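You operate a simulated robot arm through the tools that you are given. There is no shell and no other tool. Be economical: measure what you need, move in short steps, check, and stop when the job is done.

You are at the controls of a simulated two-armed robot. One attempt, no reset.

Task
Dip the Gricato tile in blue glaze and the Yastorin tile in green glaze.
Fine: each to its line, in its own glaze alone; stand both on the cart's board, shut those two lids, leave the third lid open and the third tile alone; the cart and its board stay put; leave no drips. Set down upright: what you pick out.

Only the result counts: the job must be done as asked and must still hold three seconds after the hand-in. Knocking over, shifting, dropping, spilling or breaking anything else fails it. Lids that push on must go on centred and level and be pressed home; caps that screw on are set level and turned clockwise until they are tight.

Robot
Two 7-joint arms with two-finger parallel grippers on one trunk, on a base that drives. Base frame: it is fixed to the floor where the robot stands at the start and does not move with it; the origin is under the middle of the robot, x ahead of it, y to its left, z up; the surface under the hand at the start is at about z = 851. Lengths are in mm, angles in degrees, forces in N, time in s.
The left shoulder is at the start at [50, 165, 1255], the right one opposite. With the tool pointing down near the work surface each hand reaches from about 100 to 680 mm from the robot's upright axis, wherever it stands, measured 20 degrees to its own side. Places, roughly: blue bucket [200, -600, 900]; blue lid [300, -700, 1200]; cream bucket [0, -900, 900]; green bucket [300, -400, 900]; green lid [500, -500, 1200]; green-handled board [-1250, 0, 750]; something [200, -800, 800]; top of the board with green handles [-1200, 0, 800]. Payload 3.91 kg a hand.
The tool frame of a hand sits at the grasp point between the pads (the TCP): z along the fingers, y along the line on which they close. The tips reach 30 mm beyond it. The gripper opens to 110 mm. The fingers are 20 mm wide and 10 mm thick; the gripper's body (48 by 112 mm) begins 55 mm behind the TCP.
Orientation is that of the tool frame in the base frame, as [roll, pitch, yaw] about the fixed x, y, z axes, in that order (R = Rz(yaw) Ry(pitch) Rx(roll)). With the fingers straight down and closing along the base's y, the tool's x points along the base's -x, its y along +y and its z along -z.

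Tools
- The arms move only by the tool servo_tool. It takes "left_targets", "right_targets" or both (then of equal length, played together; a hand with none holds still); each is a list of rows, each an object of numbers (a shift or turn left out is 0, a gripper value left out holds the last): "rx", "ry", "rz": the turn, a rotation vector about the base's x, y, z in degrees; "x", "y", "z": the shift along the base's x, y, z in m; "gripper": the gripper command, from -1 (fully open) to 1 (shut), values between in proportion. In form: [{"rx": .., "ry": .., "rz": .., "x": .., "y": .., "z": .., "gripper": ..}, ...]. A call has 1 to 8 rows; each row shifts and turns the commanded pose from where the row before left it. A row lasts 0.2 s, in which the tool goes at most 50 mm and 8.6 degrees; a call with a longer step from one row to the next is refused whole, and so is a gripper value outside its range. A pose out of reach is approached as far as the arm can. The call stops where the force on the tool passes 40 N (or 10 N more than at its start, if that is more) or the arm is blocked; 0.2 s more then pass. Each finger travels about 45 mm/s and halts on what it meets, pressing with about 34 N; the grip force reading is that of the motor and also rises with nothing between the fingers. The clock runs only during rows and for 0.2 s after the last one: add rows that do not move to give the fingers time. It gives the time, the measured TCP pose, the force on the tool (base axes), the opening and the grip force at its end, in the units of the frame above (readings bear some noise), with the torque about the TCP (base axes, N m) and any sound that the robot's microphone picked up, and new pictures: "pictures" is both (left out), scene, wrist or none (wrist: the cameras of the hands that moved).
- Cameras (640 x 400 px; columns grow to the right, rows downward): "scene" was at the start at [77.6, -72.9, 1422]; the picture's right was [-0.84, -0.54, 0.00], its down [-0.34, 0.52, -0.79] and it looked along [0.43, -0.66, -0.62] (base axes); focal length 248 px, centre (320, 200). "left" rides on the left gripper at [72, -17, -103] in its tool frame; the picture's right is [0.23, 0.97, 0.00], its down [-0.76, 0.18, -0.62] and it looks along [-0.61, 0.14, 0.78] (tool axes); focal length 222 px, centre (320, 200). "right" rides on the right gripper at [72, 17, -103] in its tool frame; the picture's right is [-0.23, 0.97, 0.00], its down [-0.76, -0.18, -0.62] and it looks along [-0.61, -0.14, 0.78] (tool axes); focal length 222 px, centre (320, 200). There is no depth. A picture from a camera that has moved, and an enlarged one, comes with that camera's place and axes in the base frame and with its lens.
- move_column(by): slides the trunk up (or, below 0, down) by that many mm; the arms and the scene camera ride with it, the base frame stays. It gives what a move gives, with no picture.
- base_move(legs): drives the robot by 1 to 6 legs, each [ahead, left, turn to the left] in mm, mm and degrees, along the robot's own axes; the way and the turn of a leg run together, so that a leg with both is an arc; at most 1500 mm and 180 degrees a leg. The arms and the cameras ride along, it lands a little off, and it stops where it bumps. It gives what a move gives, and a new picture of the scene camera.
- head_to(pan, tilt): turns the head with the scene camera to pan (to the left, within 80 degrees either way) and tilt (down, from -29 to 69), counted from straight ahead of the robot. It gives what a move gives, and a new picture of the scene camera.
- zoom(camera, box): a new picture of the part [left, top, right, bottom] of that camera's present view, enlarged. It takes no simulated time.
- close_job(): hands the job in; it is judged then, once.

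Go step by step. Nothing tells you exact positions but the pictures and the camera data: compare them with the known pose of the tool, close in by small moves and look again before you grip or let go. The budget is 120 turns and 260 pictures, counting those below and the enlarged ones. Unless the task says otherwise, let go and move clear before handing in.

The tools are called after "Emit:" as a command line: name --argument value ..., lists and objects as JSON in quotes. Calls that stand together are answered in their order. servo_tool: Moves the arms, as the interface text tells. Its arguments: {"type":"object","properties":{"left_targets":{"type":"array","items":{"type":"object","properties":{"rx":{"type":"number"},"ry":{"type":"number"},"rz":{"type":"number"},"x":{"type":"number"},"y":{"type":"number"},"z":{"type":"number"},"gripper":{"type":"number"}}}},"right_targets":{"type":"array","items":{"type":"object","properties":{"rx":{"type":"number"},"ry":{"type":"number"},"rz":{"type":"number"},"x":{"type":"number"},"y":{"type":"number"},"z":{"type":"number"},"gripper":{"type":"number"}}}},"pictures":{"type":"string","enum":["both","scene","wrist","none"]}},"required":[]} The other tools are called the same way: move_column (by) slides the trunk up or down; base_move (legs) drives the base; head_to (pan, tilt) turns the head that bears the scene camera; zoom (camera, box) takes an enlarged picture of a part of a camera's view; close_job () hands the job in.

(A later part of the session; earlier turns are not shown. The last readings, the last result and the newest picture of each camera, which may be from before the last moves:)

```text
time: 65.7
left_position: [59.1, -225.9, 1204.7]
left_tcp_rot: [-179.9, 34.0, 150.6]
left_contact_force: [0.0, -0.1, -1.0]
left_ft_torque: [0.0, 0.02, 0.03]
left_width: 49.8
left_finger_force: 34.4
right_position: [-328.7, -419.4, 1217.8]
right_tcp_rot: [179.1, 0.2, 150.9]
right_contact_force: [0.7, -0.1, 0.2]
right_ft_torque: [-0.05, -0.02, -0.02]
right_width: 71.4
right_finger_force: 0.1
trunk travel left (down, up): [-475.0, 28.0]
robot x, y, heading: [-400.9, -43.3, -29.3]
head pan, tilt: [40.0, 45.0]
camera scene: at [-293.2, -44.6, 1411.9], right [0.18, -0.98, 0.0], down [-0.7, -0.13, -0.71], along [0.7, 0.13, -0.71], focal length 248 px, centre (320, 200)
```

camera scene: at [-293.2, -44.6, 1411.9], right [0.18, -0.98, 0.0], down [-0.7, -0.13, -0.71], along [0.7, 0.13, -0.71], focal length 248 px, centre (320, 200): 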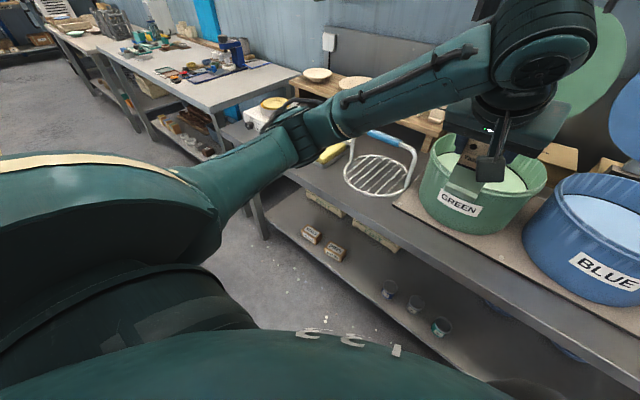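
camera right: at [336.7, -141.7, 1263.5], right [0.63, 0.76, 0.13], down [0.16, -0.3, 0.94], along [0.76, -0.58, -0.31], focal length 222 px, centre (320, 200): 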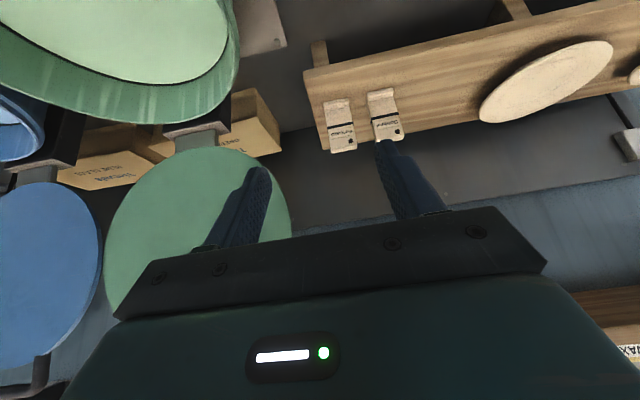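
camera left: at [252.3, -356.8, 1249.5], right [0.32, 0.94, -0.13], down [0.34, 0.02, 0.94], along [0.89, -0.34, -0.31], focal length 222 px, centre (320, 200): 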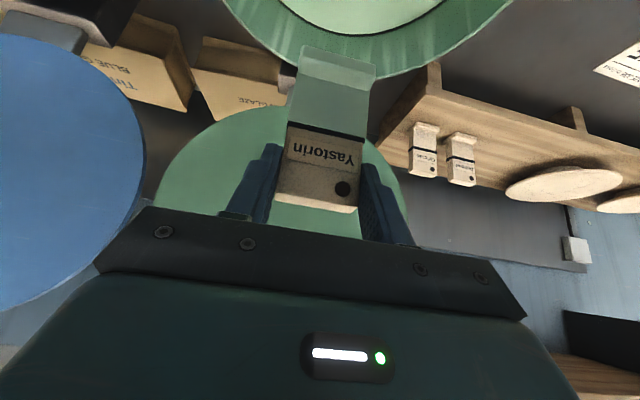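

I've backed to (-400, -43). Turning right 150° to face the cart.

Emit:
base_move --legs '[[0, 0, -150]]'

Emit:
head_to --pan 0 --tilt 40

```text
time: 72.3
left_position: [-887.3, -122.5, 1202.3]
left_tcp_rot: [-179.9, 34.0, 1.4]
left_contact_force: [0.6, 0.2, -0.7]
left_ft_torque: [-0.02, 0.01, 0.0]
left_width: 49.4
left_finger_force: 33.9
right_position: [-653.9, 239.6, 1217.6]
right_tcp_rot: [179.1, 0.1, 1.8]
right_contact_force: [0.2, 0.4, 0.4]
right_ft_torque: [-0.03, -0.01, -0.01]
right_width: 71.4
right_finger_force: 0.1
trunk travel left (down, up): [-475.0, 28.0]
robot x, y, heading: [-398.7, -45.9, -178.6]
head pan, tilt: [40.0, 45.0]
camera scene: at [-488.8, -99.4, 1411.8], right [-0.66, 0.75, 0.0], down [0.53, 0.47, -0.71], along [-0.53, -0.47, -0.71], focal length 248 px, centre (320, 200)
```

scene: 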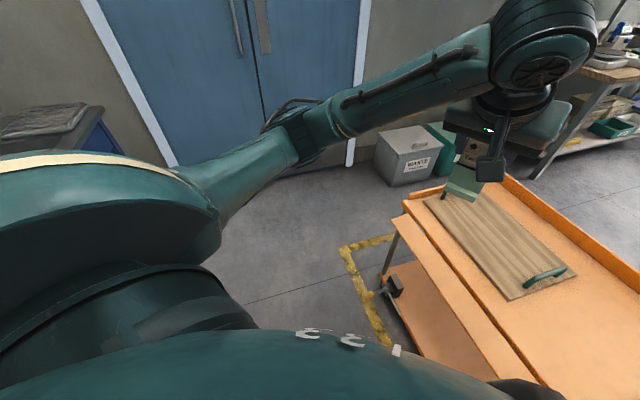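

```text
time: 73.3
left_position: [-887.1, -122.7, 1203.0]
left_tcp_rot: [-180.0, 34.0, 1.4]
left_contact_force: [0.0, 0.6, -1.0]
left_ft_torque: [0.0, 0.01, 0.01]
left_width: 49.7
left_finger_force: 33.9
right_position: [-652.7, 240.5, 1217.3]
right_tcp_rot: [179.1, 0.1, 1.8]
right_contact_force: [-0.2, 0.4, 0.1]
right_ft_torque: [0.0, -0.03, -0.03]
right_width: 71.6
right_finger_force: 0.0
trunk travel left (down, up): [-475.0, 28.0]
robot x, y, heading: [-400.1, -44.6, -178.6]
head pan, tilt: [0.0, 40.0]
camera scene: at [-512.7, -47.8, 1419.1], right [-0.02, 1.0, 0.0], down [0.64, 0.01, -0.77], along [-0.77, -0.02, -0.64], focal length 248 px, centre (320, 200)
```

scene: 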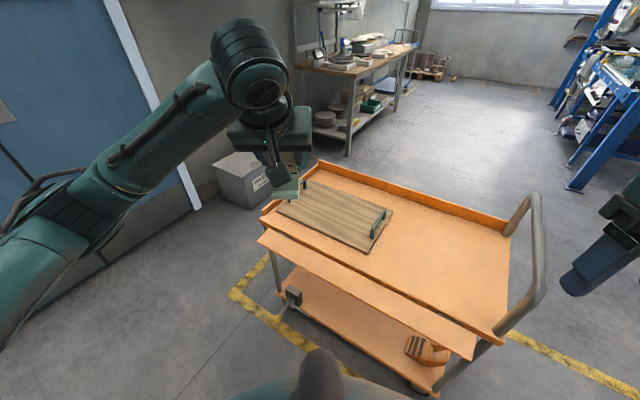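

The cart is aligned parallel to the bench: its edge normal is at about 150° heading, 470 mm from my axis, with the board about 690 mm out and 360 to the left. I'll turn right 31°, then shift left 300 and ahead 100.

Emit:
base_move --legs '[[0, 0, -31.4], [0, 300, 0], [100, 0, 0]]'

```text
time: 78.8
left_position: [-1095.0, -64.2, 1203.1]
left_tcp_rot: [-179.9, 33.9, -30.3]
left_contact_force: [0.6, -0.6, -1.6]
left_ft_torque: [-0.02, -0.03, 0.01]
left_width: 49.6
left_finger_force: 34.2
right_position: [-704.6, 122.9, 1218.2]
right_tcp_rot: [179.2, 0.1, -29.9]
right_contact_force: [-0.6, 0.2, -0.2]
right_ft_torque: [0.0, 0.01, -0.03]
right_width: 71.6
right_finger_force: 0.1
trunk travel left (down, up): [-475.0, 28.0]
robot x, y, heading: [-639.8, -251.6, 149.8]
head pan, tilt: [0.0, 40.0]
camera scene: at [-735.8, -196.0, 1419.0], right [0.51, 0.86, 0.0], down [0.56, -0.32, -0.77], along [-0.66, 0.39, -0.64], focal length 248 px, centre (320, 200)
```

scene: 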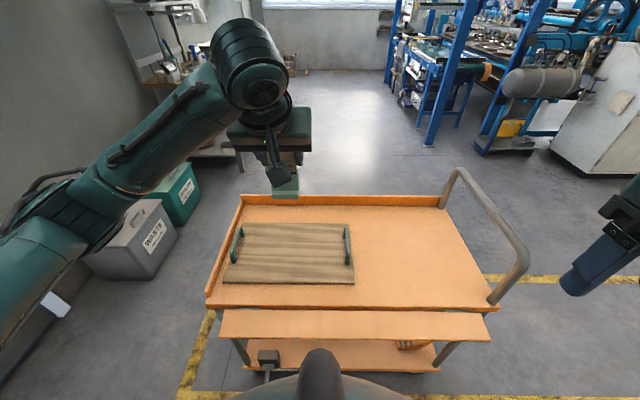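

Square to the cart: the board spans about 495–720 ahead and -94 to 270 across, top near z 800. I'll bring Yastorin down over its left half.

Emit:
servo_tool --left_targets '[{"x": -0.0284, "y": -0.0081, "z": -0.025}, {"x": -0.0284, "y": -0.0081, "z": -0.025}, {"x": -0.0284, "y": -0.0081, "z": -0.025}, {"x": -0.0284, "y": -0.0081, "z": -0.025}, {"z": -0.035}, {"z": -0.035}, {"z": -0.035}, {}]' --pictures "both"

```text
time: 80.7
left_position: [-1207.9, -98.3, 998.9]
left_tcp_rot: [-179.8, 34.0, -30.3]
left_contact_force: [0.2, -1.3, -1.8]
left_ft_torque: [0.01, -0.01, 0.01]
left_width: 49.4
left_finger_force: 34.0
right_position: [-704.9, 121.3, 1217.9]
right_tcp_rot: [179.0, 0.1, -29.8]
right_contact_force: [0.0, -0.3, 0.4]
right_ft_torque: [0.05, 0.02, 0.01]
right_width: 71.6
right_finger_force: 0.1
trunk travel left (down, up): [-475.0, 28.0]
robot x, y, heading: [-638.1, -254.4, 149.7]
head pan, tilt: [0.0, 40.0]
camera scene: at [-735.0, -196.5, 1419.1], right [0.51, 0.86, 0.0], down [0.55, -0.32, -0.77], along [-0.66, 0.39, -0.64], focal length 248 px, centre (320, 200)
camera left: at [-1097.4, -142.7, 1045.0], right [-0.33, -0.94, -0.13], down [-0.33, -0.01, 0.94], along [-0.88, 0.35, -0.31], focal length 222 px, centre (320, 200)
```

scene: 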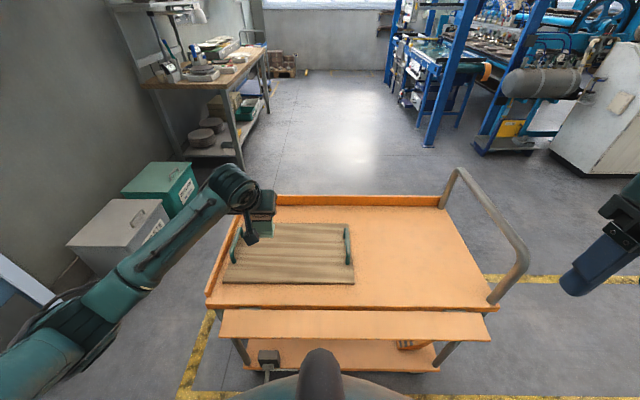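
left: 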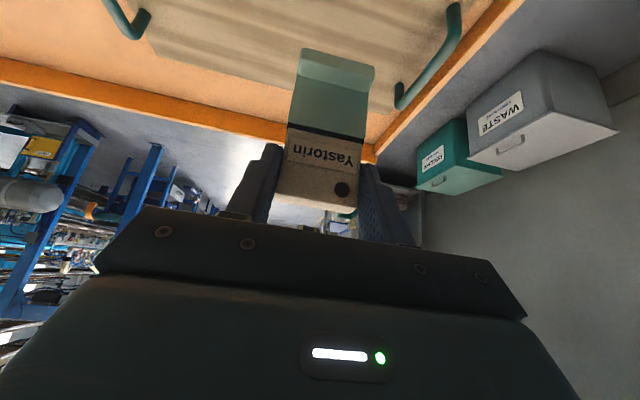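

The tile is about 115 mm above the board at a good spot, well inside the left handle. Descending to just above contact.

Emit:
servo_tool --left_targets '[{"z": -0.025}, {"z": -0.025}, {"z": -0.025}, {"z": -0.015}, {"z": -0.006}, {}]' --pictures "both"

Emit:
zoom --camera "scene" --box '[190, 180, 370, 300]'

```text
time: 82.0
left_position: [-1207.4, -98.4, 902.3]
left_tcp_rot: [-179.8, 34.0, -30.3]
left_contact_force: [-0.1, -0.6, -0.5]
left_ft_torque: [-0.05, 0.0, 0.0]
left_width: 49.4
left_finger_force: 33.8
right_position: [-704.1, 122.6, 1218.7]
right_tcp_rot: [179.0, 0.1, -29.9]
right_contact_force: [-0.8, -0.1, -0.5]
right_ft_torque: [0.02, 0.0, 0.0]
right_width: 71.4
right_finger_force: 0.1
trunk travel left (down, up): [-475.0, 28.0]
robot x, y, heading: [-637.3, -253.7, 150.1]
head pan, tilt: [0.0, 40.0]
camera scene: at [-735.1, -196.5, 1419.1], right [0.51, 0.86, 0.0], down [0.55, -0.32, -0.77], along [-0.66, 0.39, -0.64], focal length 248 px, centre (320, 200)
camera left: at [-1096.5, -142.7, 947.5], right [-0.33, -0.94, -0.13], down [-0.34, -0.01, 0.94], along [-0.88, 0.35, -0.31], focal length 222 px, centre (320, 200)
```

scene: 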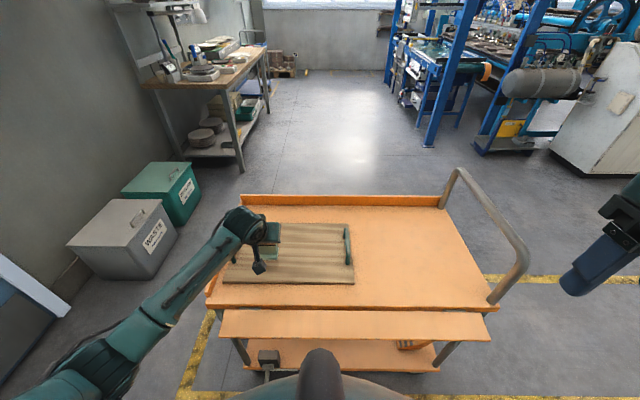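
left: 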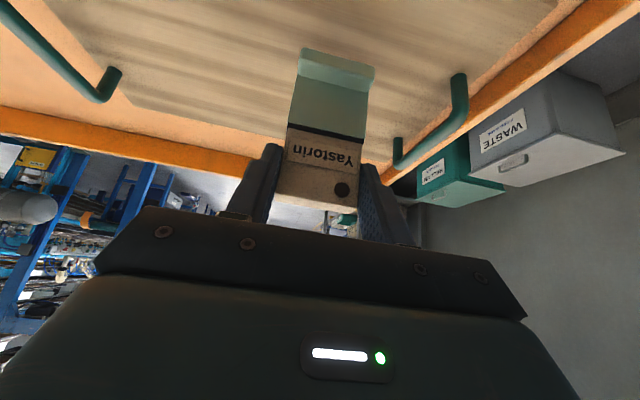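

```text
3.33 times, centred on (280, 240) of scene
camera zoom: at [-735.1, -196.5, 1419.1], right [0.51, 0.86, 0.0], down [0.55, -0.32, -0.77], along [-0.66, 0.39, -0.64], focal length 825 px, centre (453, 67)
```

zoom: 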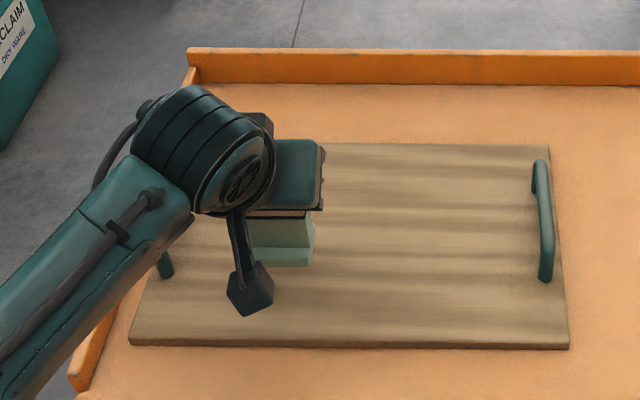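

Nearly down. I'll step in millimetres while watching the contact force.

Emit:
servo_tool --left_targets '[{"z": -0.004}, {"z": -0.004}, {}]' --pictures "none"

Emit:
servo_tool --left_targets '[{"z": -0.003}, {}]' --pictures "wrist"

Emit:
zoom --camera "scene" --box '[240, 215, 310, 275]'

```text
time: 82.8
left_position: [-1206.7, -96.4, 894.5]
left_tcp_rot: [-180.0, 34.1, -30.3]
left_contact_force: [-0.4, 0.1, -1.8]
left_ft_torque: [-0.02, 0.0, 0.01]
left_width: 49.3
left_finger_force: 34.0
right_position: [-704.5, 121.6, 1218.0]
right_tcp_rot: [179.1, 0.1, -29.8]
right_contact_force: [-0.2, 0.6, 0.3]
right_ft_torque: [-0.01, 0.0, 0.0]
right_width: 71.6
right_finger_force: 0.1
trunk travel left (down, up): [-475.0, 28.0]
robot x, y, heading: [-637.4, -252.7, 149.7]
head pan, tilt: [0.0, 40.0]
```

```text
time: 83.5
left_position: [-1208.1, -98.1, 891.2]
left_tcp_rot: [-179.8, 33.9, -30.2]
left_contact_force: [-0.1, -0.3, -0.6]
left_ft_torque: [-0.04, 0.01, 0.01]
left_width: 49.6
left_finger_force: 33.8
right_position: [-705.8, 122.2, 1217.1]
right_tcp_rot: [179.0, 0.1, -29.8]
right_contact_force: [0.4, 0.3, 0.0]
right_ft_torque: [-0.02, 0.03, 0.01]
right_width: 71.5
right_finger_force: 0.0
trunk travel left (down, up): [-475.0, 28.0]
robot x, y, heading: [-639.6, -252.4, 149.8]
head pan, tilt: [0.0, 40.0]
camera left: at [-1096.8, -142.4, 937.0], right [-0.33, -0.94, -0.13], down [-0.34, -0.01, 0.94], along [-0.88, 0.35, -0.31], focal length 222 px, centre (320, 200)
```

left: 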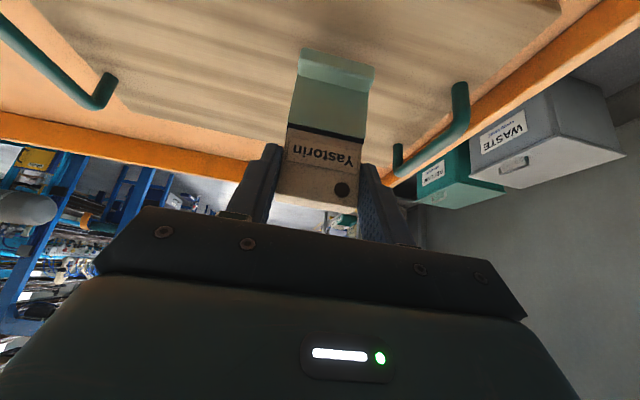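

```text
6.67 times, centred on (275, 245) of scene
camera zoom: at [-735.1, -196.5, 1419.1], right [0.51, 0.86, 0.0], down [0.55, -0.32, -0.77], along [-0.66, 0.39, -0.64], focal length 1651 px, centre (620, -100)
```

zoom: 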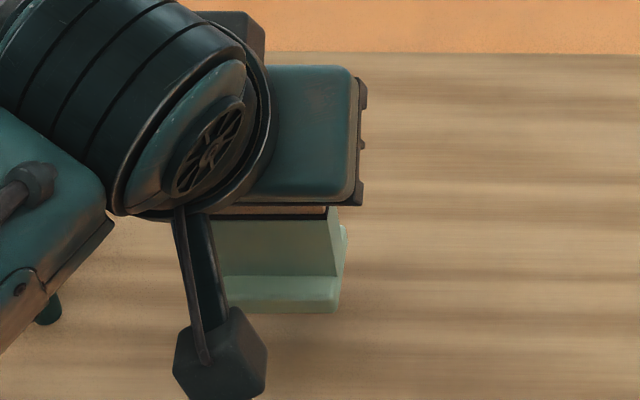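

No contact at 891 yet; I estimate the board top at about 803. Continuing in 2 mm steps.

Emit:
servo_tool --left_targets '[{"z": -0.002}, {}]' --pictures "none"

Emit:
servo_tool --left_targets '[{"z": -0.002}, {}]' --pictures "none"

Emit:
servo_tool --left_targets '[{"z": -0.002}, {}]' --pictures "none"

```text
time: 84.0
left_position: [-1208.3, -97.5, 890.0]
left_tcp_rot: [-179.9, 34.0, -30.3]
left_contact_force: [-0.1, -0.7, -1.3]
left_ft_torque: [-0.01, 0.0, -0.01]
left_width: 49.2
left_finger_force: 33.7
right_position: [-704.7, 121.8, 1218.4]
right_tcp_rot: [179.0, 0.1, -29.7]
right_contact_force: [-0.2, -0.8, -0.2]
right_ft_torque: [0.02, -0.02, -0.02]
right_width: 71.4
right_finger_force: 0.1
trunk travel left (down, up): [-475.0, 28.0]
robot x, y, heading: [-640.7, -250.5, 149.7]
head pan, tilt: [0.0, 40.0]
```

```text
time: 84.7
left_position: [-1206.4, -97.4, 887.3]
left_tcp_rot: [-179.8, 34.0, -30.3]
left_contact_force: [-0.5, 0.3, -1.8]
left_ft_torque: [-0.04, 0.01, 0.01]
left_width: 49.6
left_finger_force: 34.0
right_position: [-703.9, 122.0, 1218.1]
right_tcp_rot: [179.1, 0.2, -29.8]
right_contact_force: [0.2, -0.8, 0.6]
right_ft_torque: [0.0, -0.01, 0.0]
right_width: 71.5
right_finger_force: 0.1
trunk travel left (down, up): [-475.0, 28.0]
robot x, y, heading: [-636.8, -252.3, 149.9]
head pan, tilt: [0.0, 40.0]
```

```text
time: 85.2
left_position: [-1207.5, -98.5, 885.9]
left_tcp_rot: [-179.9, 33.9, -30.3]
left_contact_force: [-0.4, -0.2, -1.2]
left_ft_torque: [-0.01, 0.0, -0.01]
left_width: 49.4
left_finger_force: 34.4
right_position: [-704.8, 121.7, 1217.8]
right_tcp_rot: [179.0, 0.1, -29.8]
right_contact_force: [-0.2, -0.3, 0.4]
right_ft_torque: [0.01, 0.02, -0.01]
right_width: 71.4
right_finger_force: 0.1
trunk travel left (down, up): [-475.0, 28.0]
robot x, y, heading: [-639.0, -253.2, 149.7]
head pan, tilt: [0.0, 40.0]
```

Still no contact at 886; continuing.

Emit:
servo_tool --left_targets '[{"z": -0.002}, {}]' --pictures "none"

Emit:
servo_tool --left_targets '[{"z": -0.002}, {}]' --pictures "none"

Emit:
servo_tool --left_targets '[{"z": -0.002}, {}]' --pictures "wrist"

Emit:
zoom --camera "left" --box '[240, 0, 430, 140]'

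Emit:
zoom --camera "scene" --box '[240, 215, 310, 275]'

```text
time: 85.8
left_position: [-1207.3, -98.6, 883.5]
left_tcp_rot: [-179.9, 34.0, -30.3]
left_contact_force: [-0.3, -0.1, -1.3]
left_ft_torque: [-0.02, -0.03, -0.02]
left_width: 49.6
left_finger_force: 33.8
right_position: [-704.6, 121.9, 1217.8]
right_tcp_rot: [179.1, 0.0, -29.8]
right_contact_force: [-0.4, -0.2, -0.2]
right_ft_torque: [0.01, 0.0, 0.0]
right_width: 71.2
right_finger_force: 0.1
trunk travel left (down, up): [-475.0, 28.0]
robot x, y, heading: [-639.0, -250.8, 149.6]
head pan, tilt: [0.0, 40.0]
```

```text
time: 86.5
left_position: [-1207.3, -97.2, 881.5]
left_tcp_rot: [-180.0, 33.9, -30.3]
left_contact_force: [0.1, -0.3, -0.3]
left_ft_torque: [-0.05, 0.03, -0.01]
left_width: 49.6
left_finger_force: 33.9
right_position: [-704.4, 121.7, 1218.1]
right_tcp_rot: [179.2, 0.1, -29.8]
right_contact_force: [0.2, 0.0, -0.5]
right_ft_torque: [0.03, 0.0, -0.06]
right_width: 71.4
right_finger_force: 0.0
trunk travel left (down, up): [-475.0, 28.0]
robot x, y, heading: [-636.4, -252.9, 149.6]
head pan, tilt: [0.0, 40.0]
```

```text
time: 87.0
left_position: [-1208.4, -96.7, 879.3]
left_tcp_rot: [-179.9, 34.0, -30.3]
left_contact_force: [-0.3, -0.7, -0.5]
left_ft_torque: [-0.02, -0.01, -0.04]
left_width: 49.5
left_finger_force: 34.4
right_position: [-704.3, 121.3, 1218.7]
right_tcp_rot: [179.2, 0.1, -29.8]
right_contact_force: [0.4, 0.1, 0.1]
right_ft_torque: [-0.01, -0.02, -0.01]
right_width: 71.5
right_finger_force: 0.1
trunk travel left (down, up): [-475.0, 28.0]
robot x, y, heading: [-640.0, -255.3, 149.5]
head pan, tilt: [0.0, 40.0]
camera left: at [-1096.9, -142.3, 925.1], right [-0.33, -0.94, -0.13], down [-0.34, -0.01, 0.94], along [-0.88, 0.35, -0.31], focal length 222 px, centre (320, 200)
```

left: 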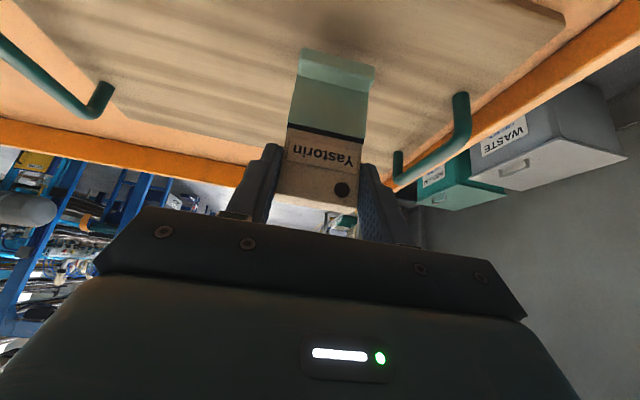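

```text
2.86 times, centred on (335, 70) of left
camera zoom: at [-1096.9, -142.3, 925.1], right [-0.33, -0.94, -0.13], down [-0.34, -0.01, 0.94], along [-0.88, 0.35, -0.31], focal length 635 px, centre (277, 571)
```

zoom: 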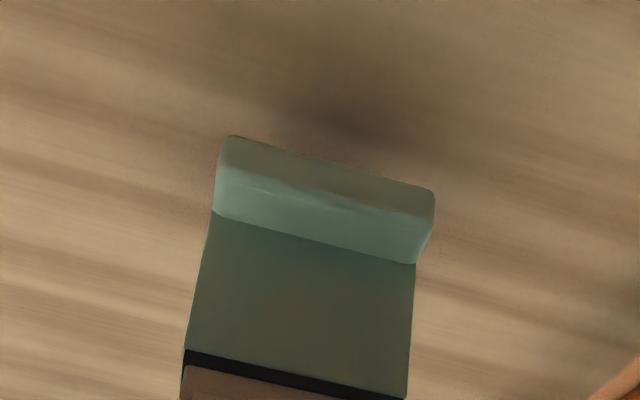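

```text
6.67 times, centred on (275, 245) of scene
camera zoom: at [-735.1, -196.5, 1419.1], right [0.51, 0.86, 0.0], down [0.55, -0.32, -0.77], along [-0.66, 0.39, -0.64], focal length 1651 px, centre (620, -100)
```

zoom: 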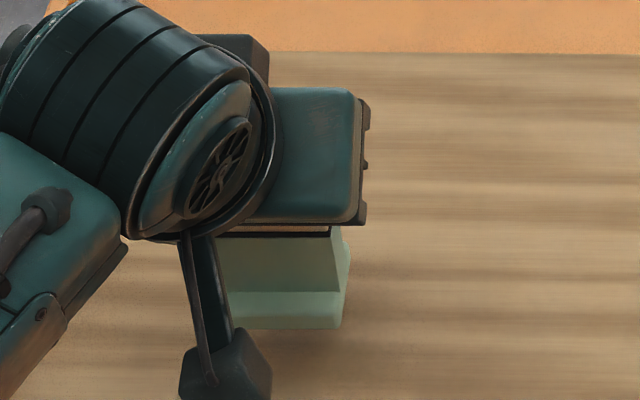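

A shadow gap still shows beneath the foot, so the board is lower than estimated. Continuing down in small steps.

Emit:
servo_tool --left_targets '[{"z": -0.004}, {}]' --pictures "none"

Emit:
servo_tool --left_targets '[{"z": -0.003}, {}]' --pictures "none"

Emit:
servo_tool --left_targets '[{"z": -0.003}, {}]' --pictures "wrist"

Emit:
zoom --camera "left" --box '[240, 0, 430, 140]'

```text
time: 87.7
left_position: [-1207.5, -98.1, 874.3]
left_tcp_rot: [-179.9, 33.9, -30.2]
left_contact_force: [-0.4, -0.2, -0.3]
left_ft_torque: [-0.03, 0.02, -0.01]
left_width: 49.5
left_finger_force: 34.2
right_position: [-703.4, 121.8, 1219.7]
right_tcp_rot: [179.1, 0.0, -29.8]
right_contact_force: [0.1, 0.0, -0.1]
right_ft_torque: [-0.06, -0.02, -0.02]
right_width: 71.3
right_finger_force: 0.0
trunk travel left (down, up): [-475.0, 28.0]
robot x, y, heading: [-635.8, -255.5, 149.6]
head pan, tilt: [0.0, 40.0]
```

```text
time: 88.2
left_position: [-1208.8, -99.2, 872.2]
left_tcp_rot: [-179.8, 34.1, -30.3]
left_contact_force: [0.2, 0.5, -1.2]
left_ft_torque: [-0.03, 0.01, -0.02]
left_width: 49.2
left_finger_force: 34.0
right_position: [-704.3, 122.3, 1218.0]
right_tcp_rot: [179.1, 0.0, -29.8]
right_contact_force: [0.0, 0.2, 0.1]
right_ft_torque: [0.0, 0.05, 0.0]
right_width: 71.4
right_finger_force: 0.0
trunk travel left (down, up): [-475.0, 28.0]
robot x, y, heading: [-637.6, -253.8, 149.6]
head pan, tilt: [0.0, 40.0]
```

```text
time: 88.8
left_position: [-1207.6, -96.5, 870.0]
left_tcp_rot: [-179.9, 34.0, -30.3]
left_contact_force: [-0.1, 0.3, -1.1]
left_ft_torque: [0.0, -0.04, 0.01]
left_width: 49.7
left_finger_force: 34.6
right_position: [-703.9, 122.0, 1218.8]
right_tcp_rot: [179.1, 0.1, -29.8]
right_contact_force: [0.0, 0.2, -0.5]
right_ft_torque: [0.0, 0.01, 0.03]
right_width: 71.6
right_finger_force: 0.1
trunk travel left (down, up): [-475.0, 28.0]
robot x, y, heading: [-636.6, -253.4, 149.9]
head pan, tilt: [0.0, 40.0]
camera left: at [-1097.1, -142.2, 915.1], right [-0.33, -0.94, -0.13], down [-0.34, -0.01, 0.94], along [-0.88, 0.35, -0.31], focal length 222 px, centre (320, 200)
```

left: 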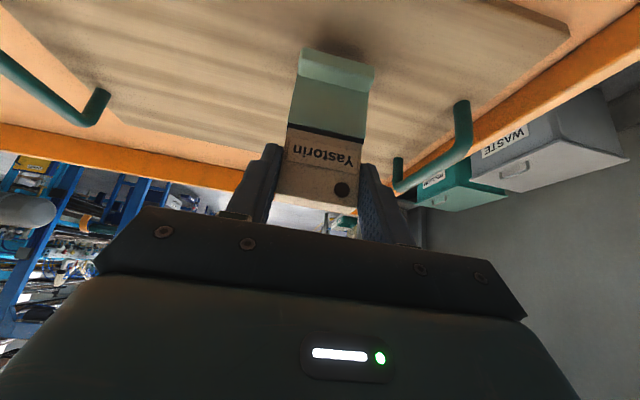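

```text
2.86 times, centred on (335, 70) of left
camera zoom: at [-1097.1, -142.2, 915.1], right [-0.33, -0.94, -0.13], down [-0.34, -0.01, 0.94], along [-0.88, 0.35, -0.31], focal length 635 px, centre (277, 571)
```

zoom: 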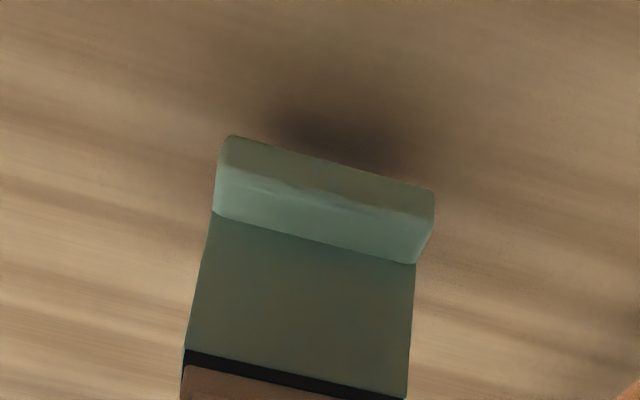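

The shadow suggests about 10–15 mm remain. Going on.

Emit:
servo_tool --left_targets '[{"z": -0.004}, {"z": -0.003}, {}]' --pictures "none"

Emit:
servo_tool --left_targets '[{"z": -0.002}, {}]' --pictures "none"

Emit:
servo_tool --left_targets '[{"z": -0.002}, {}]' --pictures "wrist"

Emit:
zoom --camera "left" --box '[240, 0, 430, 140]'

```text
time: 89.7
left_position: [-1207.4, -97.8, 862.2]
left_tcp_rot: [-179.9, 34.0, -30.2]
left_contact_force: [1.2, -0.1, -1.6]
left_ft_torque: [-0.01, 0.0, 0.04]
left_width: 49.6
left_finger_force: 33.5
right_position: [-704.3, 122.2, 1217.4]
right_tcp_rot: [179.0, 0.1, -29.8]
right_contact_force: [-0.6, 0.4, -0.3]
right_ft_torque: [0.01, 0.01, 0.01]
right_width: 71.3
right_finger_force: 0.1
trunk travel left (down, up): [-475.0, 28.0]
robot x, y, heading: [-635.9, -251.6, 149.6]
head pan, tilt: [0.0, 40.0]
```

```text
time: 90.2
left_position: [-1207.7, -97.6, 861.7]
left_tcp_rot: [-179.9, 34.0, -30.3]
left_contact_force: [0.4, -0.3, -0.9]
left_ft_torque: [0.0, 0.02, 0.01]
left_width: 49.7
left_finger_force: 33.4
right_position: [-704.2, 122.0, 1217.6]
right_tcp_rot: [179.1, 0.1, -29.7]
right_contact_force: [0.0, 0.0, 0.3]
right_ft_torque: [0.01, 0.01, -0.01]
right_width: 71.6
right_finger_force: 0.1
trunk travel left (down, up): [-475.0, 28.0]
robot x, y, heading: [-639.7, -249.4, 149.7]
head pan, tilt: [0.0, 40.0]
```

```text
time: 90.8
left_position: [-1208.1, -99.0, 859.0]
left_tcp_rot: [-179.9, 34.1, -30.3]
left_contact_force: [0.5, -0.2, -0.9]
left_ft_torque: [0.0, -0.01, 0.01]
left_width: 49.5
left_finger_force: 34.0
right_position: [-704.0, 121.0, 1217.9]
right_tcp_rot: [179.1, 0.1, -29.8]
right_contact_force: [-0.4, -0.4, -0.3]
right_ft_torque: [-0.03, 0.03, 0.01]
right_width: 71.6
right_finger_force: 0.1
trunk travel left (down, up): [-475.0, 28.0]
robot x, y, heading: [-635.1, -252.1, 149.6]
head pan, tilt: [0.0, 40.0]
camera left: at [-1096.7, -142.5, 904.3], right [-0.33, -0.94, -0.13], down [-0.34, -0.01, 0.94], along [-0.88, 0.35, -0.31], focal length 222 px, centre (320, 200)
```

left: 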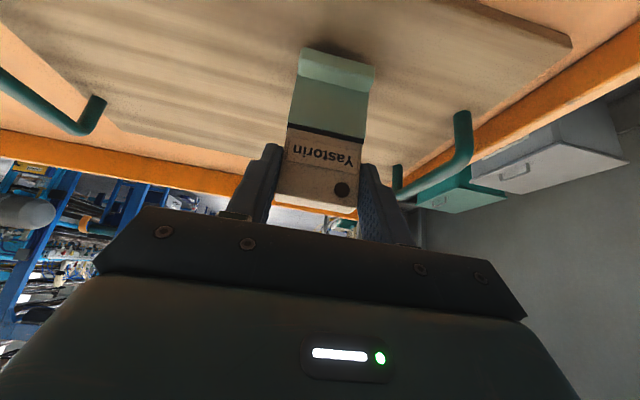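

```text
2.86 times, centred on (335, 70) of left
camera zoom: at [-1096.7, -142.5, 904.3], right [-0.33, -0.94, -0.13], down [-0.34, -0.01, 0.94], along [-0.88, 0.35, -0.31], focal length 635 px, centre (277, 571)
```

zoom: 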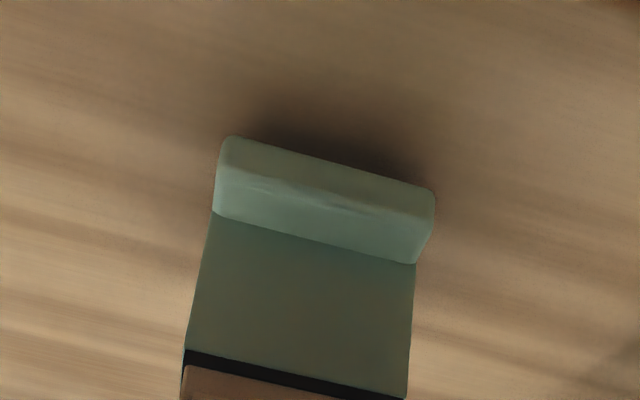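

The shadow has nearly closed on the foot, so contact is a few millimetres away. I'll keep stepping 2 mm.

Emit:
servo_tool --left_targets '[{"z": -0.002}, {}]' --pictures "none"

Emit:
servo_tool --left_targets '[{"z": -0.002}, {}]' --pictures "none"

Emit:
servo_tool --left_targets '[{"z": -0.0015}, {}]' --pictures "none"

```text
time: 91.5
left_position: [-1207.7, -97.8, 857.3]
left_tcp_rot: [-179.8, 34.0, -30.4]
left_contact_force: [-0.3, 0.2, -1.1]
left_ft_torque: [0.03, -0.01, 0.01]
left_width: 49.5
left_finger_force: 33.8
right_position: [-704.1, 122.9, 1219.0]
right_tcp_rot: [179.2, 0.0, -29.8]
right_contact_force: [0.3, -0.7, 0.6]
right_ft_torque: [0.0, -0.02, 0.0]
right_width: 71.5
right_finger_force: 0.1
trunk travel left (down, up): [-475.0, 28.0]
robot x, y, heading: [-636.9, -256.1, 149.7]
head pan, tilt: [0.0, 40.0]
```

```text
time: 92.0
left_position: [-1208.4, -97.9, 856.5]
left_tcp_rot: [-179.9, 34.0, -30.3]
left_contact_force: [0.0, -0.1, -1.2]
left_ft_torque: [0.0, 0.0, 0.04]
left_width: 49.6
left_finger_force: 33.8
right_position: [-704.0, 121.1, 1216.7]
right_tcp_rot: [179.1, 0.1, -29.7]
right_contact_force: [0.0, 0.2, -0.8]
right_ft_torque: [0.0, 0.03, -0.01]
right_width: 71.4
right_finger_force: 0.1
trunk travel left (down, up): [-475.0, 28.0]
robot x, y, heading: [-634.7, -257.4, 149.7]
head pan, tilt: [0.0, 40.0]
```

```text
time: 92.7
left_position: [-1207.8, -97.9, 853.6]
left_tcp_rot: [-179.9, 34.0, -30.3]
left_contact_force: [0.1, 0.3, -1.1]
left_ft_torque: [-0.02, -0.04, -0.01]
left_width: 49.6
left_finger_force: 34.1
right_position: [-704.0, 121.0, 1218.7]
right_tcp_rot: [179.1, 0.2, -29.9]
right_contact_force: [0.2, -0.3, -0.3]
right_ft_torque: [0.01, 0.01, -0.01]
right_width: 71.6
right_finger_force: 0.0
trunk travel left (down, up): [-475.0, 28.0]
robot x, y, heading: [-638.9, -253.8, 149.7]
head pan, tilt: [0.0, 40.0]
```

Emit:
servo_tool --left_targets '[{"z": -0.002}, {}]' --pictures "none"

Emit:
servo_tool --left_targets '[{"z": -0.0015}, {}]' --pictures "none"

Emit:
servo_tool --left_targets '[{"z": -0.0015}, {}]' --pictures "wrist"

Emit:
zoom --camera "left" --box '[240, 0, 430, 140]'

```text
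time: 93.2
left_position: [-1208.1, -97.5, 851.9]
left_tcp_rot: [-179.9, 34.0, -30.3]
left_contact_force: [-0.1, -0.4, -0.8]
left_ft_torque: [-0.03, 0.04, 0.04]
left_width: 49.5
left_finger_force: 34.2
right_position: [-704.7, 121.2, 1218.1]
right_tcp_rot: [179.2, 0.2, -29.9]
right_contact_force: [0.3, -0.4, -0.7]
right_ft_torque: [0.01, -0.01, 0.02]
right_width: 71.6
right_finger_force: 0.1
trunk travel left (down, up): [-475.0, 28.0]
robot x, y, heading: [-636.9, -251.3, 149.4]
head pan, tilt: [0.0, 40.0]
```

```text
time: 93.8
left_position: [-1206.7, -97.6, 850.3]
left_tcp_rot: [-179.9, 34.1, -30.2]
left_contact_force: [-0.3, -0.2, -1.4]
left_ft_torque: [-0.05, 0.0, 0.02]
left_width: 49.5
left_finger_force: 33.6
right_position: [-705.3, 121.7, 1218.4]
right_tcp_rot: [179.1, 0.1, -29.8]
right_contact_force: [0.2, 0.2, 0.2]
right_ft_torque: [-0.03, 0.0, 0.01]
right_width: 71.3
right_finger_force: 0.0
trunk travel left (down, up): [-475.0, 28.0]
robot x, y, heading: [-638.9, -253.8, 149.6]
head pan, tilt: [0.0, 40.0]
```

```text
time: 94.5
left_position: [-1207.5, -96.2, 848.7]
left_tcp_rot: [-179.8, 34.0, -30.4]
left_contact_force: [-0.5, 0.9, 0.2]
left_ft_torque: [-0.02, 0.03, 0.01]
left_width: 49.4
left_finger_force: 34.1
right_position: [-704.1, 122.1, 1218.2]
right_tcp_rot: [179.1, 0.1, -29.8]
right_contact_force: [-0.3, 0.0, 0.2]
right_ft_torque: [0.01, -0.02, 0.02]
right_width: 71.3
right_finger_force: 0.0
trunk travel left (down, up): [-475.0, 28.0]
robot x, y, heading: [-637.3, -259.4, 149.9]
head pan, tilt: [0.0, 40.0]
camera left: at [-1096.6, -142.1, 894.1], right [-0.33, -0.94, -0.13], down [-0.34, -0.01, 0.94], along [-0.88, 0.35, -0.31], focal length 222 px, centre (320, 200)
```

left: 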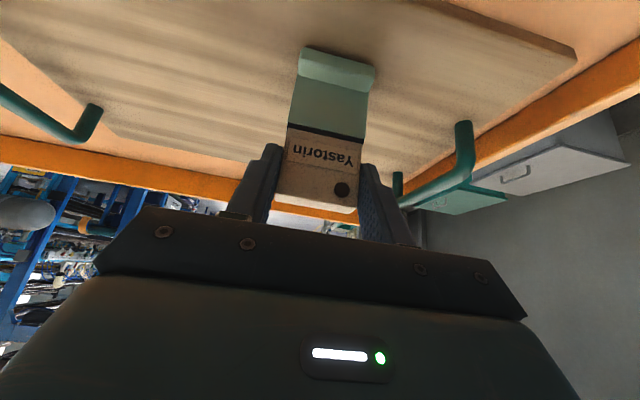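

```text
2.86 times, centred on (335, 70) of left
camera zoom: at [-1096.6, -142.1, 894.1], right [-0.33, -0.94, -0.13], down [-0.34, -0.01, 0.94], along [-0.88, 0.35, -0.31], focal length 635 px, centre (277, 571)
```

zoom: 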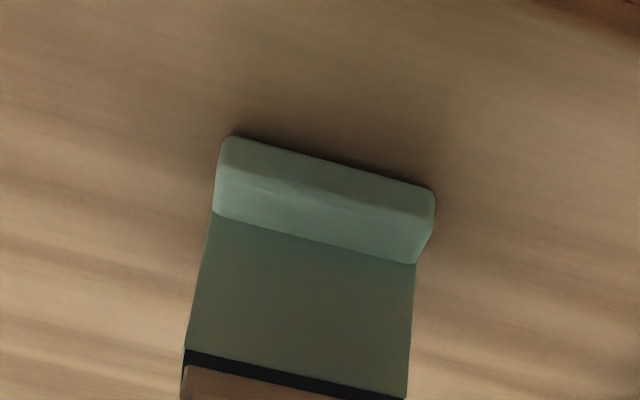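

Almost touching. Millimetre steps now.

Emit:
servo_tool --left_targets '[{"z": -0.0015}, {}]' --pictures "none"

Emit:
servo_tool --left_targets '[{"z": -0.001}, {}]' --pictures "none"

Emit:
servo_tool --left_targets '[{"z": -0.001}, {}]' --pictures "none"

```text
time: 95.0
left_position: [-1208.1, -95.7, 847.5]
left_tcp_rot: [-179.9, 34.0, -30.3]
left_contact_force: [1.1, -0.6, -1.6]
left_ft_torque: [-0.01, 0.0, 0.01]
left_width: 49.7
left_finger_force: 34.4
right_position: [-704.2, 122.1, 1217.9]
right_tcp_rot: [179.2, 0.1, -29.7]
right_contact_force: [-0.6, 0.1, 0.3]
right_ft_torque: [0.0, -0.02, -0.03]
right_width: 71.5
right_finger_force: 0.0
trunk travel left (down, up): [-475.0, 28.0]
robot x, y, heading: [-636.0, -254.2, 149.8]
head pan, tilt: [0.0, 40.0]
```

```text
time: 95.7
left_position: [-1208.5, -97.6, 847.4]
left_tcp_rot: [-179.9, 34.2, -30.3]
left_contact_force: [1.1, 0.2, 3.4]
left_ft_torque: [-0.19, -0.05, -0.02]
left_width: 49.6
left_finger_force: 34.4
right_position: [-703.7, 122.0, 1218.4]
right_tcp_rot: [179.1, 0.1, -29.8]
right_contact_force: [0.4, 0.5, -0.6]
right_ft_torque: [0.01, 0.0, -0.03]
right_width: 71.5
right_finger_force: 0.0
trunk travel left (down, up): [-475.0, 28.0]
robot x, y, heading: [-639.0, -257.1, 149.9]
head pan, tilt: [0.0, 40.0]
```

```text
time: 96.2
left_position: [-1208.2, -98.3, 847.1]
left_tcp_rot: [-180.0, 34.2, -30.2]
left_contact_force: [1.4, -1.7, 11.6]
left_ft_torque: [-0.35, -0.2, -0.03]
left_width: 49.5
left_finger_force: 34.0
right_position: [-703.8, 121.4, 1217.7]
right_tcp_rot: [179.1, 0.3, -29.7]
right_contact_force: [-0.2, 0.6, 0.2]
right_ft_torque: [0.01, -0.01, 0.0]
right_width: 71.5
right_finger_force: 0.0
trunk travel left (down, up): [-475.0, 28.0]
robot x, y, heading: [-638.2, -254.7, 149.6]
head pan, tilt: [0.0, 40.0]
```

Contact at TCP z 847 (board top about 763). I'll relieve the pressure slightly and open.

Emit:
servo_tool --left_targets '[{"z": 0.0015}, {"gripper": -0.35}, {"gripper": -0.35}, {"gripper": -0.35}, {"gripper": -0.35}]' --pictures "wrist"

```text
time: 97.5
left_position: [-1206.4, -96.8, 845.8]
left_tcp_rot: [180.0, 34.1, -30.4]
left_contact_force: [0.5, 0.2, 1.0]
left_ft_torque: [0.01, 0.01, -0.01]
left_width: 74.4
left_finger_force: 0.0
right_position: [-703.6, 121.2, 1218.1]
right_tcp_rot: [179.0, 0.1, -29.8]
right_contact_force: [0.2, 0.7, -0.2]
right_ft_torque: [0.0, 0.0, -0.01]
right_width: 71.6
right_finger_force: 0.1
trunk travel left (down, up): [-475.0, 28.0]
robot x, y, heading: [-640.0, -255.5, 149.7]
head pan, tilt: [0.0, 40.0]
camera left: at [-1096.7, -141.8, 891.9], right [-0.33, -0.94, -0.13], down [-0.34, -0.01, 0.94], along [-0.88, 0.35, -0.31], focal length 222 px, centre (320, 200)
```

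left: 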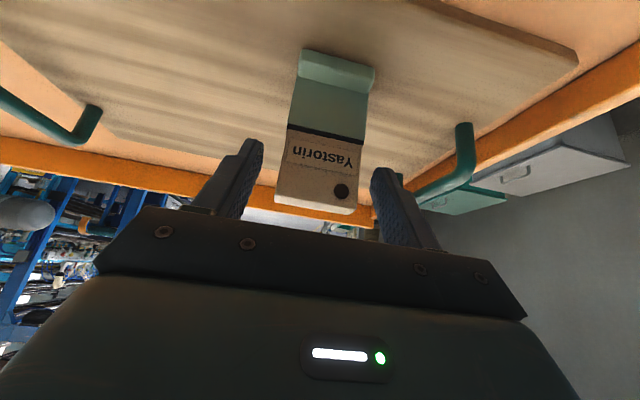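

Yastorin stands on the board, free of the fingers. Raising the hand straight up.

Emit:
servo_tool --left_targets '[{"z": 0.015}, {"z": 0.03}, {"z": 0.048}, {"z": 0.048}, {"z": 0.048}, {"z": 0.048}, {"z": 0.048}, {"z": 0.048}]' --pictures "both"

Emit:
zoom --camera "scene" --box '[200, 190, 380, 300]'

```text
time: 99.2
left_position: [-1207.5, -98.3, 1179.0]
left_tcp_rot: [-179.9, 33.9, -30.1]
left_contact_force: [0.2, -0.1, -0.2]
left_ft_torque: [0.02, 0.0, 0.0]
left_width: 74.6
left_finger_force: 0.0
right_position: [-705.4, 120.4, 1218.9]
right_tcp_rot: [179.2, 0.1, -29.7]
right_contact_force: [0.3, 0.1, 0.5]
right_ft_torque: [0.01, 0.0, 0.0]
right_width: 71.6
right_finger_force: 0.0
trunk travel left (down, up): [-475.0, 28.0]
robot x, y, heading: [-638.9, -257.4, 149.5]
head pan, tilt: [0.0, 40.0]
camera scene: at [-735.5, -198.0, 1419.0], right [0.5, 0.86, 0.0], down [0.56, -0.32, -0.77], along [-0.66, 0.39, -0.64], focal length 248 px, centre (320, 200)
camera left: at [-1097.3, -143.2, 1225.5], right [-0.33, -0.94, -0.13], down [-0.34, -0.01, 0.94], along [-0.88, 0.35, -0.31], focal length 222 px, centre (320, 200)
```

scene: 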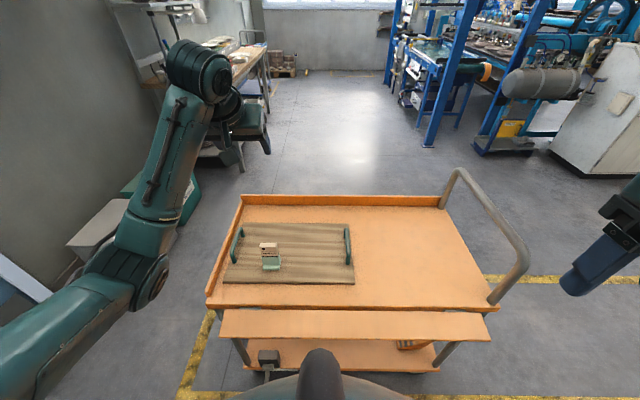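
left: 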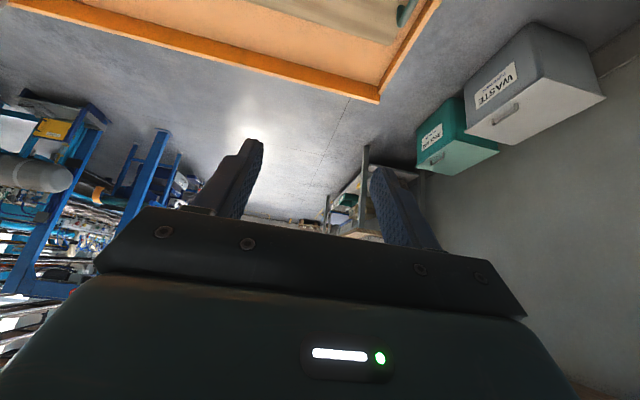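

```text
3.56 times, centred on (290, 245) of scene
camera zoom: at [-735.5, -198.0, 1419.0], right [0.5, 0.86, 0.0], down [0.56, -0.32, -0.77], along [-0.66, 0.39, -0.64], focal length 880 px, centre (427, 40)
```

zoom: 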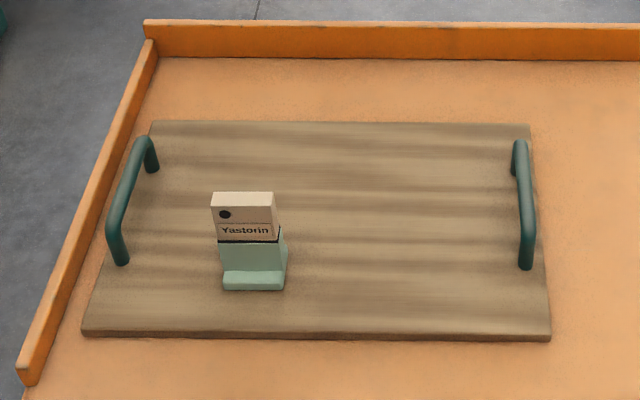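

Yastorin stands cleanly with glaze up to its line. Now I'll back off, turn around and return for Gricato.

Emit:
base_move --legs '[[-250, 0, 0], [0, 0, -179.7]]'

```text
time: 108.4
left_position: [147.0, -538.7, 1180.0]
left_tcp_rot: [-180.0, 34.0, 149.5]
left_contact_force: [-0.3, 0.6, -0.2]
left_ft_torque: [-0.01, 0.0, 0.01]
left_width: 74.2
left_finger_force: 0.0
right_position: [-358.1, -755.7, 1218.2]
right_tcp_rot: [179.1, 0.1, 149.9]
right_contact_force: [-0.6, 0.1, -0.7]
right_ft_torque: [-0.05, 0.0, 0.03]
right_width: 71.7
right_finger_force: 0.1
trunk travel left (down, up): [-475.0, 28.0]
robot x, y, heading: [-421.6, -379.1, -30.6]
head pan, tilt: [0.0, 40.0]
camera scene: at [-322.6, -438.5, 1419.1], right [-0.51, -0.86, 0.0], down [-0.55, 0.33, -0.77], along [0.66, -0.39, -0.64], focal length 248 px, centre (320, 200)
```

scene: 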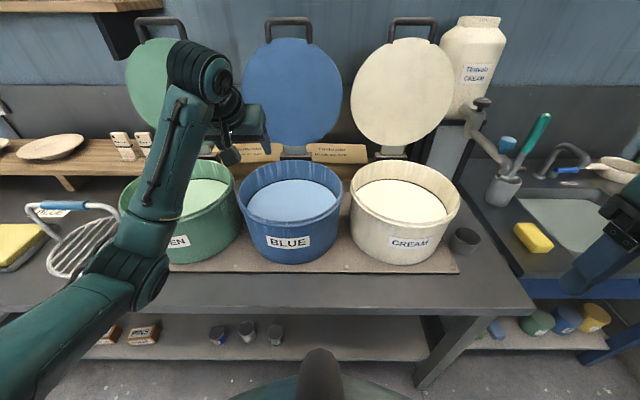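

Back facing the bench. I'll slide left 452 and ahead 200 to put Gricato in easy left-hand reach.

Emit:
base_move --legs '[[0, 0, 0.6], [0, 452, 0], [198, 0, 0]]'

Emit:
zoom --camera "scene" --box '[180, 130, 340, 230]'

```text
time: 114.4
left_position: [545.4, -244.3, 1178.7]
left_tcp_rot: [-179.9, 34.0, 149.9]
left_contact_force: [0.6, -0.3, 0.5]
left_ft_torque: [0.0, 0.01, 0.02]
left_width: 74.1
left_finger_force: 0.0
right_position: [43.5, -463.6, 1218.2]
right_tcp_rot: [179.0, 0.1, 150.4]
right_contact_force: [0.7, 0.1, -0.8]
right_ft_torque: [0.02, 0.03, -0.02]
right_width: 71.4
right_finger_force: 0.1
trunk travel left (down, up): [-475.0, 28.0]
robot x, y, heading: [-24.8, -91.7, -30.0]
head pan, tilt: [0.0, 40.0]
camera scene: at [75.6, -147.4, 1419.0], right [-0.5, -0.86, 0.0], down [-0.56, 0.32, -0.77], along [0.66, -0.38, -0.64], focal length 248 px, centre (320, 200)
```

scene: 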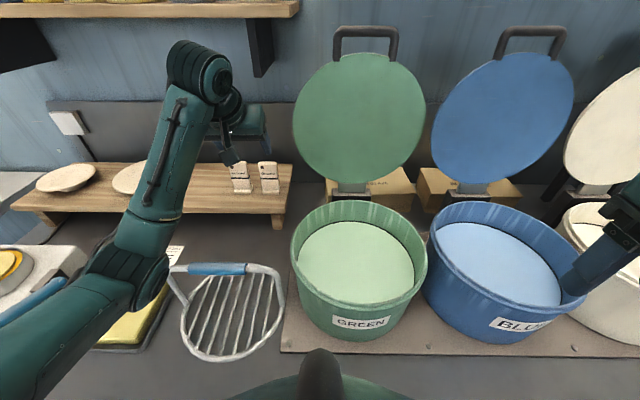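

```text
4.00 times, centred on (260, 180) of scene
camera zoom: at [75.6, -147.4, 1419.0], right [-0.5, -0.86, 0.0], down [-0.56, 0.32, -0.77], along [0.66, -0.38, -0.64], focal length 990 px, centre (560, 280)
```

zoom: 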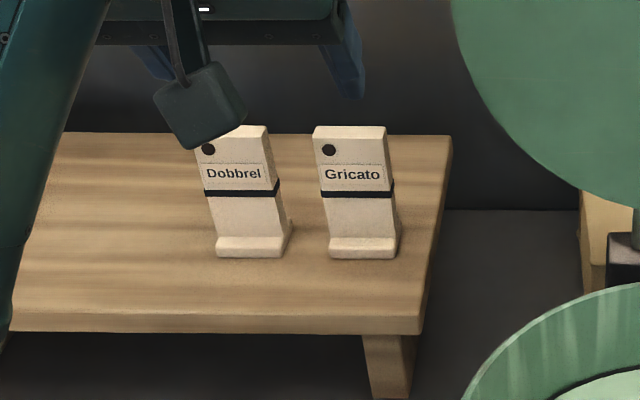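

Gricato computes to 705 ahead and 146 left, consistent with before. I'll move the left hand above it.

Emit:
servo_tool --left_targets '[{"x": 0.0279, "y": -0.0176, "z": -0.012, "gripper": -0.3}, {"x": 0.0279, "y": -0.0176, "z": -0.012}, {"x": 0.0279, "y": -0.0176, "z": -0.012}, {"x": 0.0279, "y": -0.0176, "z": -0.012}, {"z": -0.02}, {"z": -0.02}, {"z": -0.013}, {}]' --pictures "wrist"

```text
time: 116.2
left_position: [657.1, -314.6, 1079.9]
left_tcp_rot: [-179.9, 34.0, 149.9]
left_contact_force: [-0.3, 0.5, 0.3]
left_ft_torque: [-0.02, 0.0, 0.02]
left_width: 71.3
left_finger_force: 0.0
right_position: [41.6, -464.2, 1217.3]
right_tcp_rot: [179.1, 0.1, 150.4]
right_contact_force: [0.3, 0.6, -0.1]
right_ft_torque: [-0.05, 0.0, 0.02]
right_width: 71.5
right_finger_force: 0.0
trunk travel left (down, up): [-475.0, 28.0]
robot x, y, heading: [-24.7, -88.0, -30.4]
head pan, tilt: [0.0, 40.0]
camera left: at [546.8, -269.6, 1124.7], right [0.33, 0.94, -0.13], down [0.33, 0.01, 0.94], along [0.88, -0.35, -0.31], focal length 222 px, centre (320, 200)
```

left: 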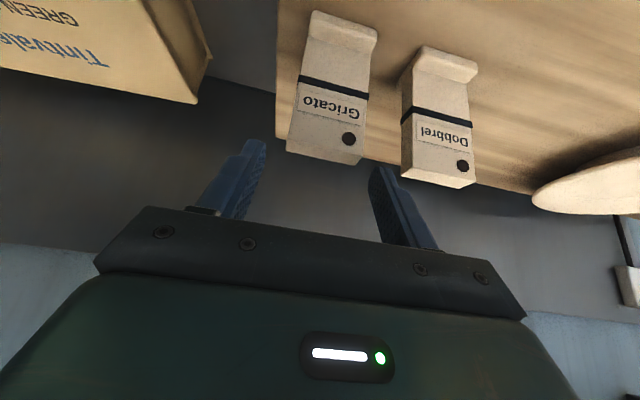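

Alignment matches the earlier grasp almost exactly. I'll narrow the opening slightly for Dobbrel's sake and descend to 1045.

Emit:
servo_tool --left_targets '[{"x": 0.001, "y": 0.0017, "gripper": -0.2}, {}, {"z": -0.013}, {"z": -0.011}, {"z": -0.011}, {}]' --pictures "wrist"

```text
time: 117.6
left_position: [656.4, -312.8, 1044.4]
left_tcp_rot: [-179.9, 34.0, 149.8]
left_contact_force: [0.8, 0.9, -0.2]
left_ft_torque: [0.03, -0.01, 0.0]
left_width: 66.1
left_finger_force: 0.1
right_position: [42.3, -464.3, 1218.6]
right_tcp_rot: [179.2, 0.2, 150.4]
right_contact_force: [-0.1, -0.3, 0.7]
right_ft_torque: [0.03, -0.01, 0.01]
right_width: 71.4
right_finger_force: 0.0
trunk travel left (down, up): [-475.0, 28.0]
robot x, y, heading: [-25.1, -85.2, -30.2]
head pan, tilt: [0.0, 40.0]
camera left: at [547.9, -267.4, 1089.3], right [0.33, 0.94, -0.13], down [0.33, 0.01, 0.94], along [0.88, -0.35, -0.31], focal length 222 px, centre (320, 200)
```

left: 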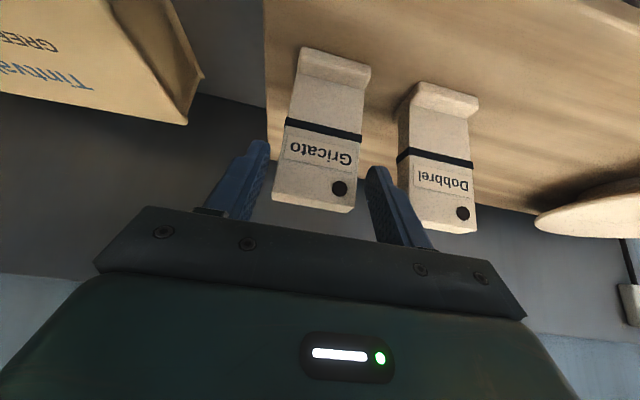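

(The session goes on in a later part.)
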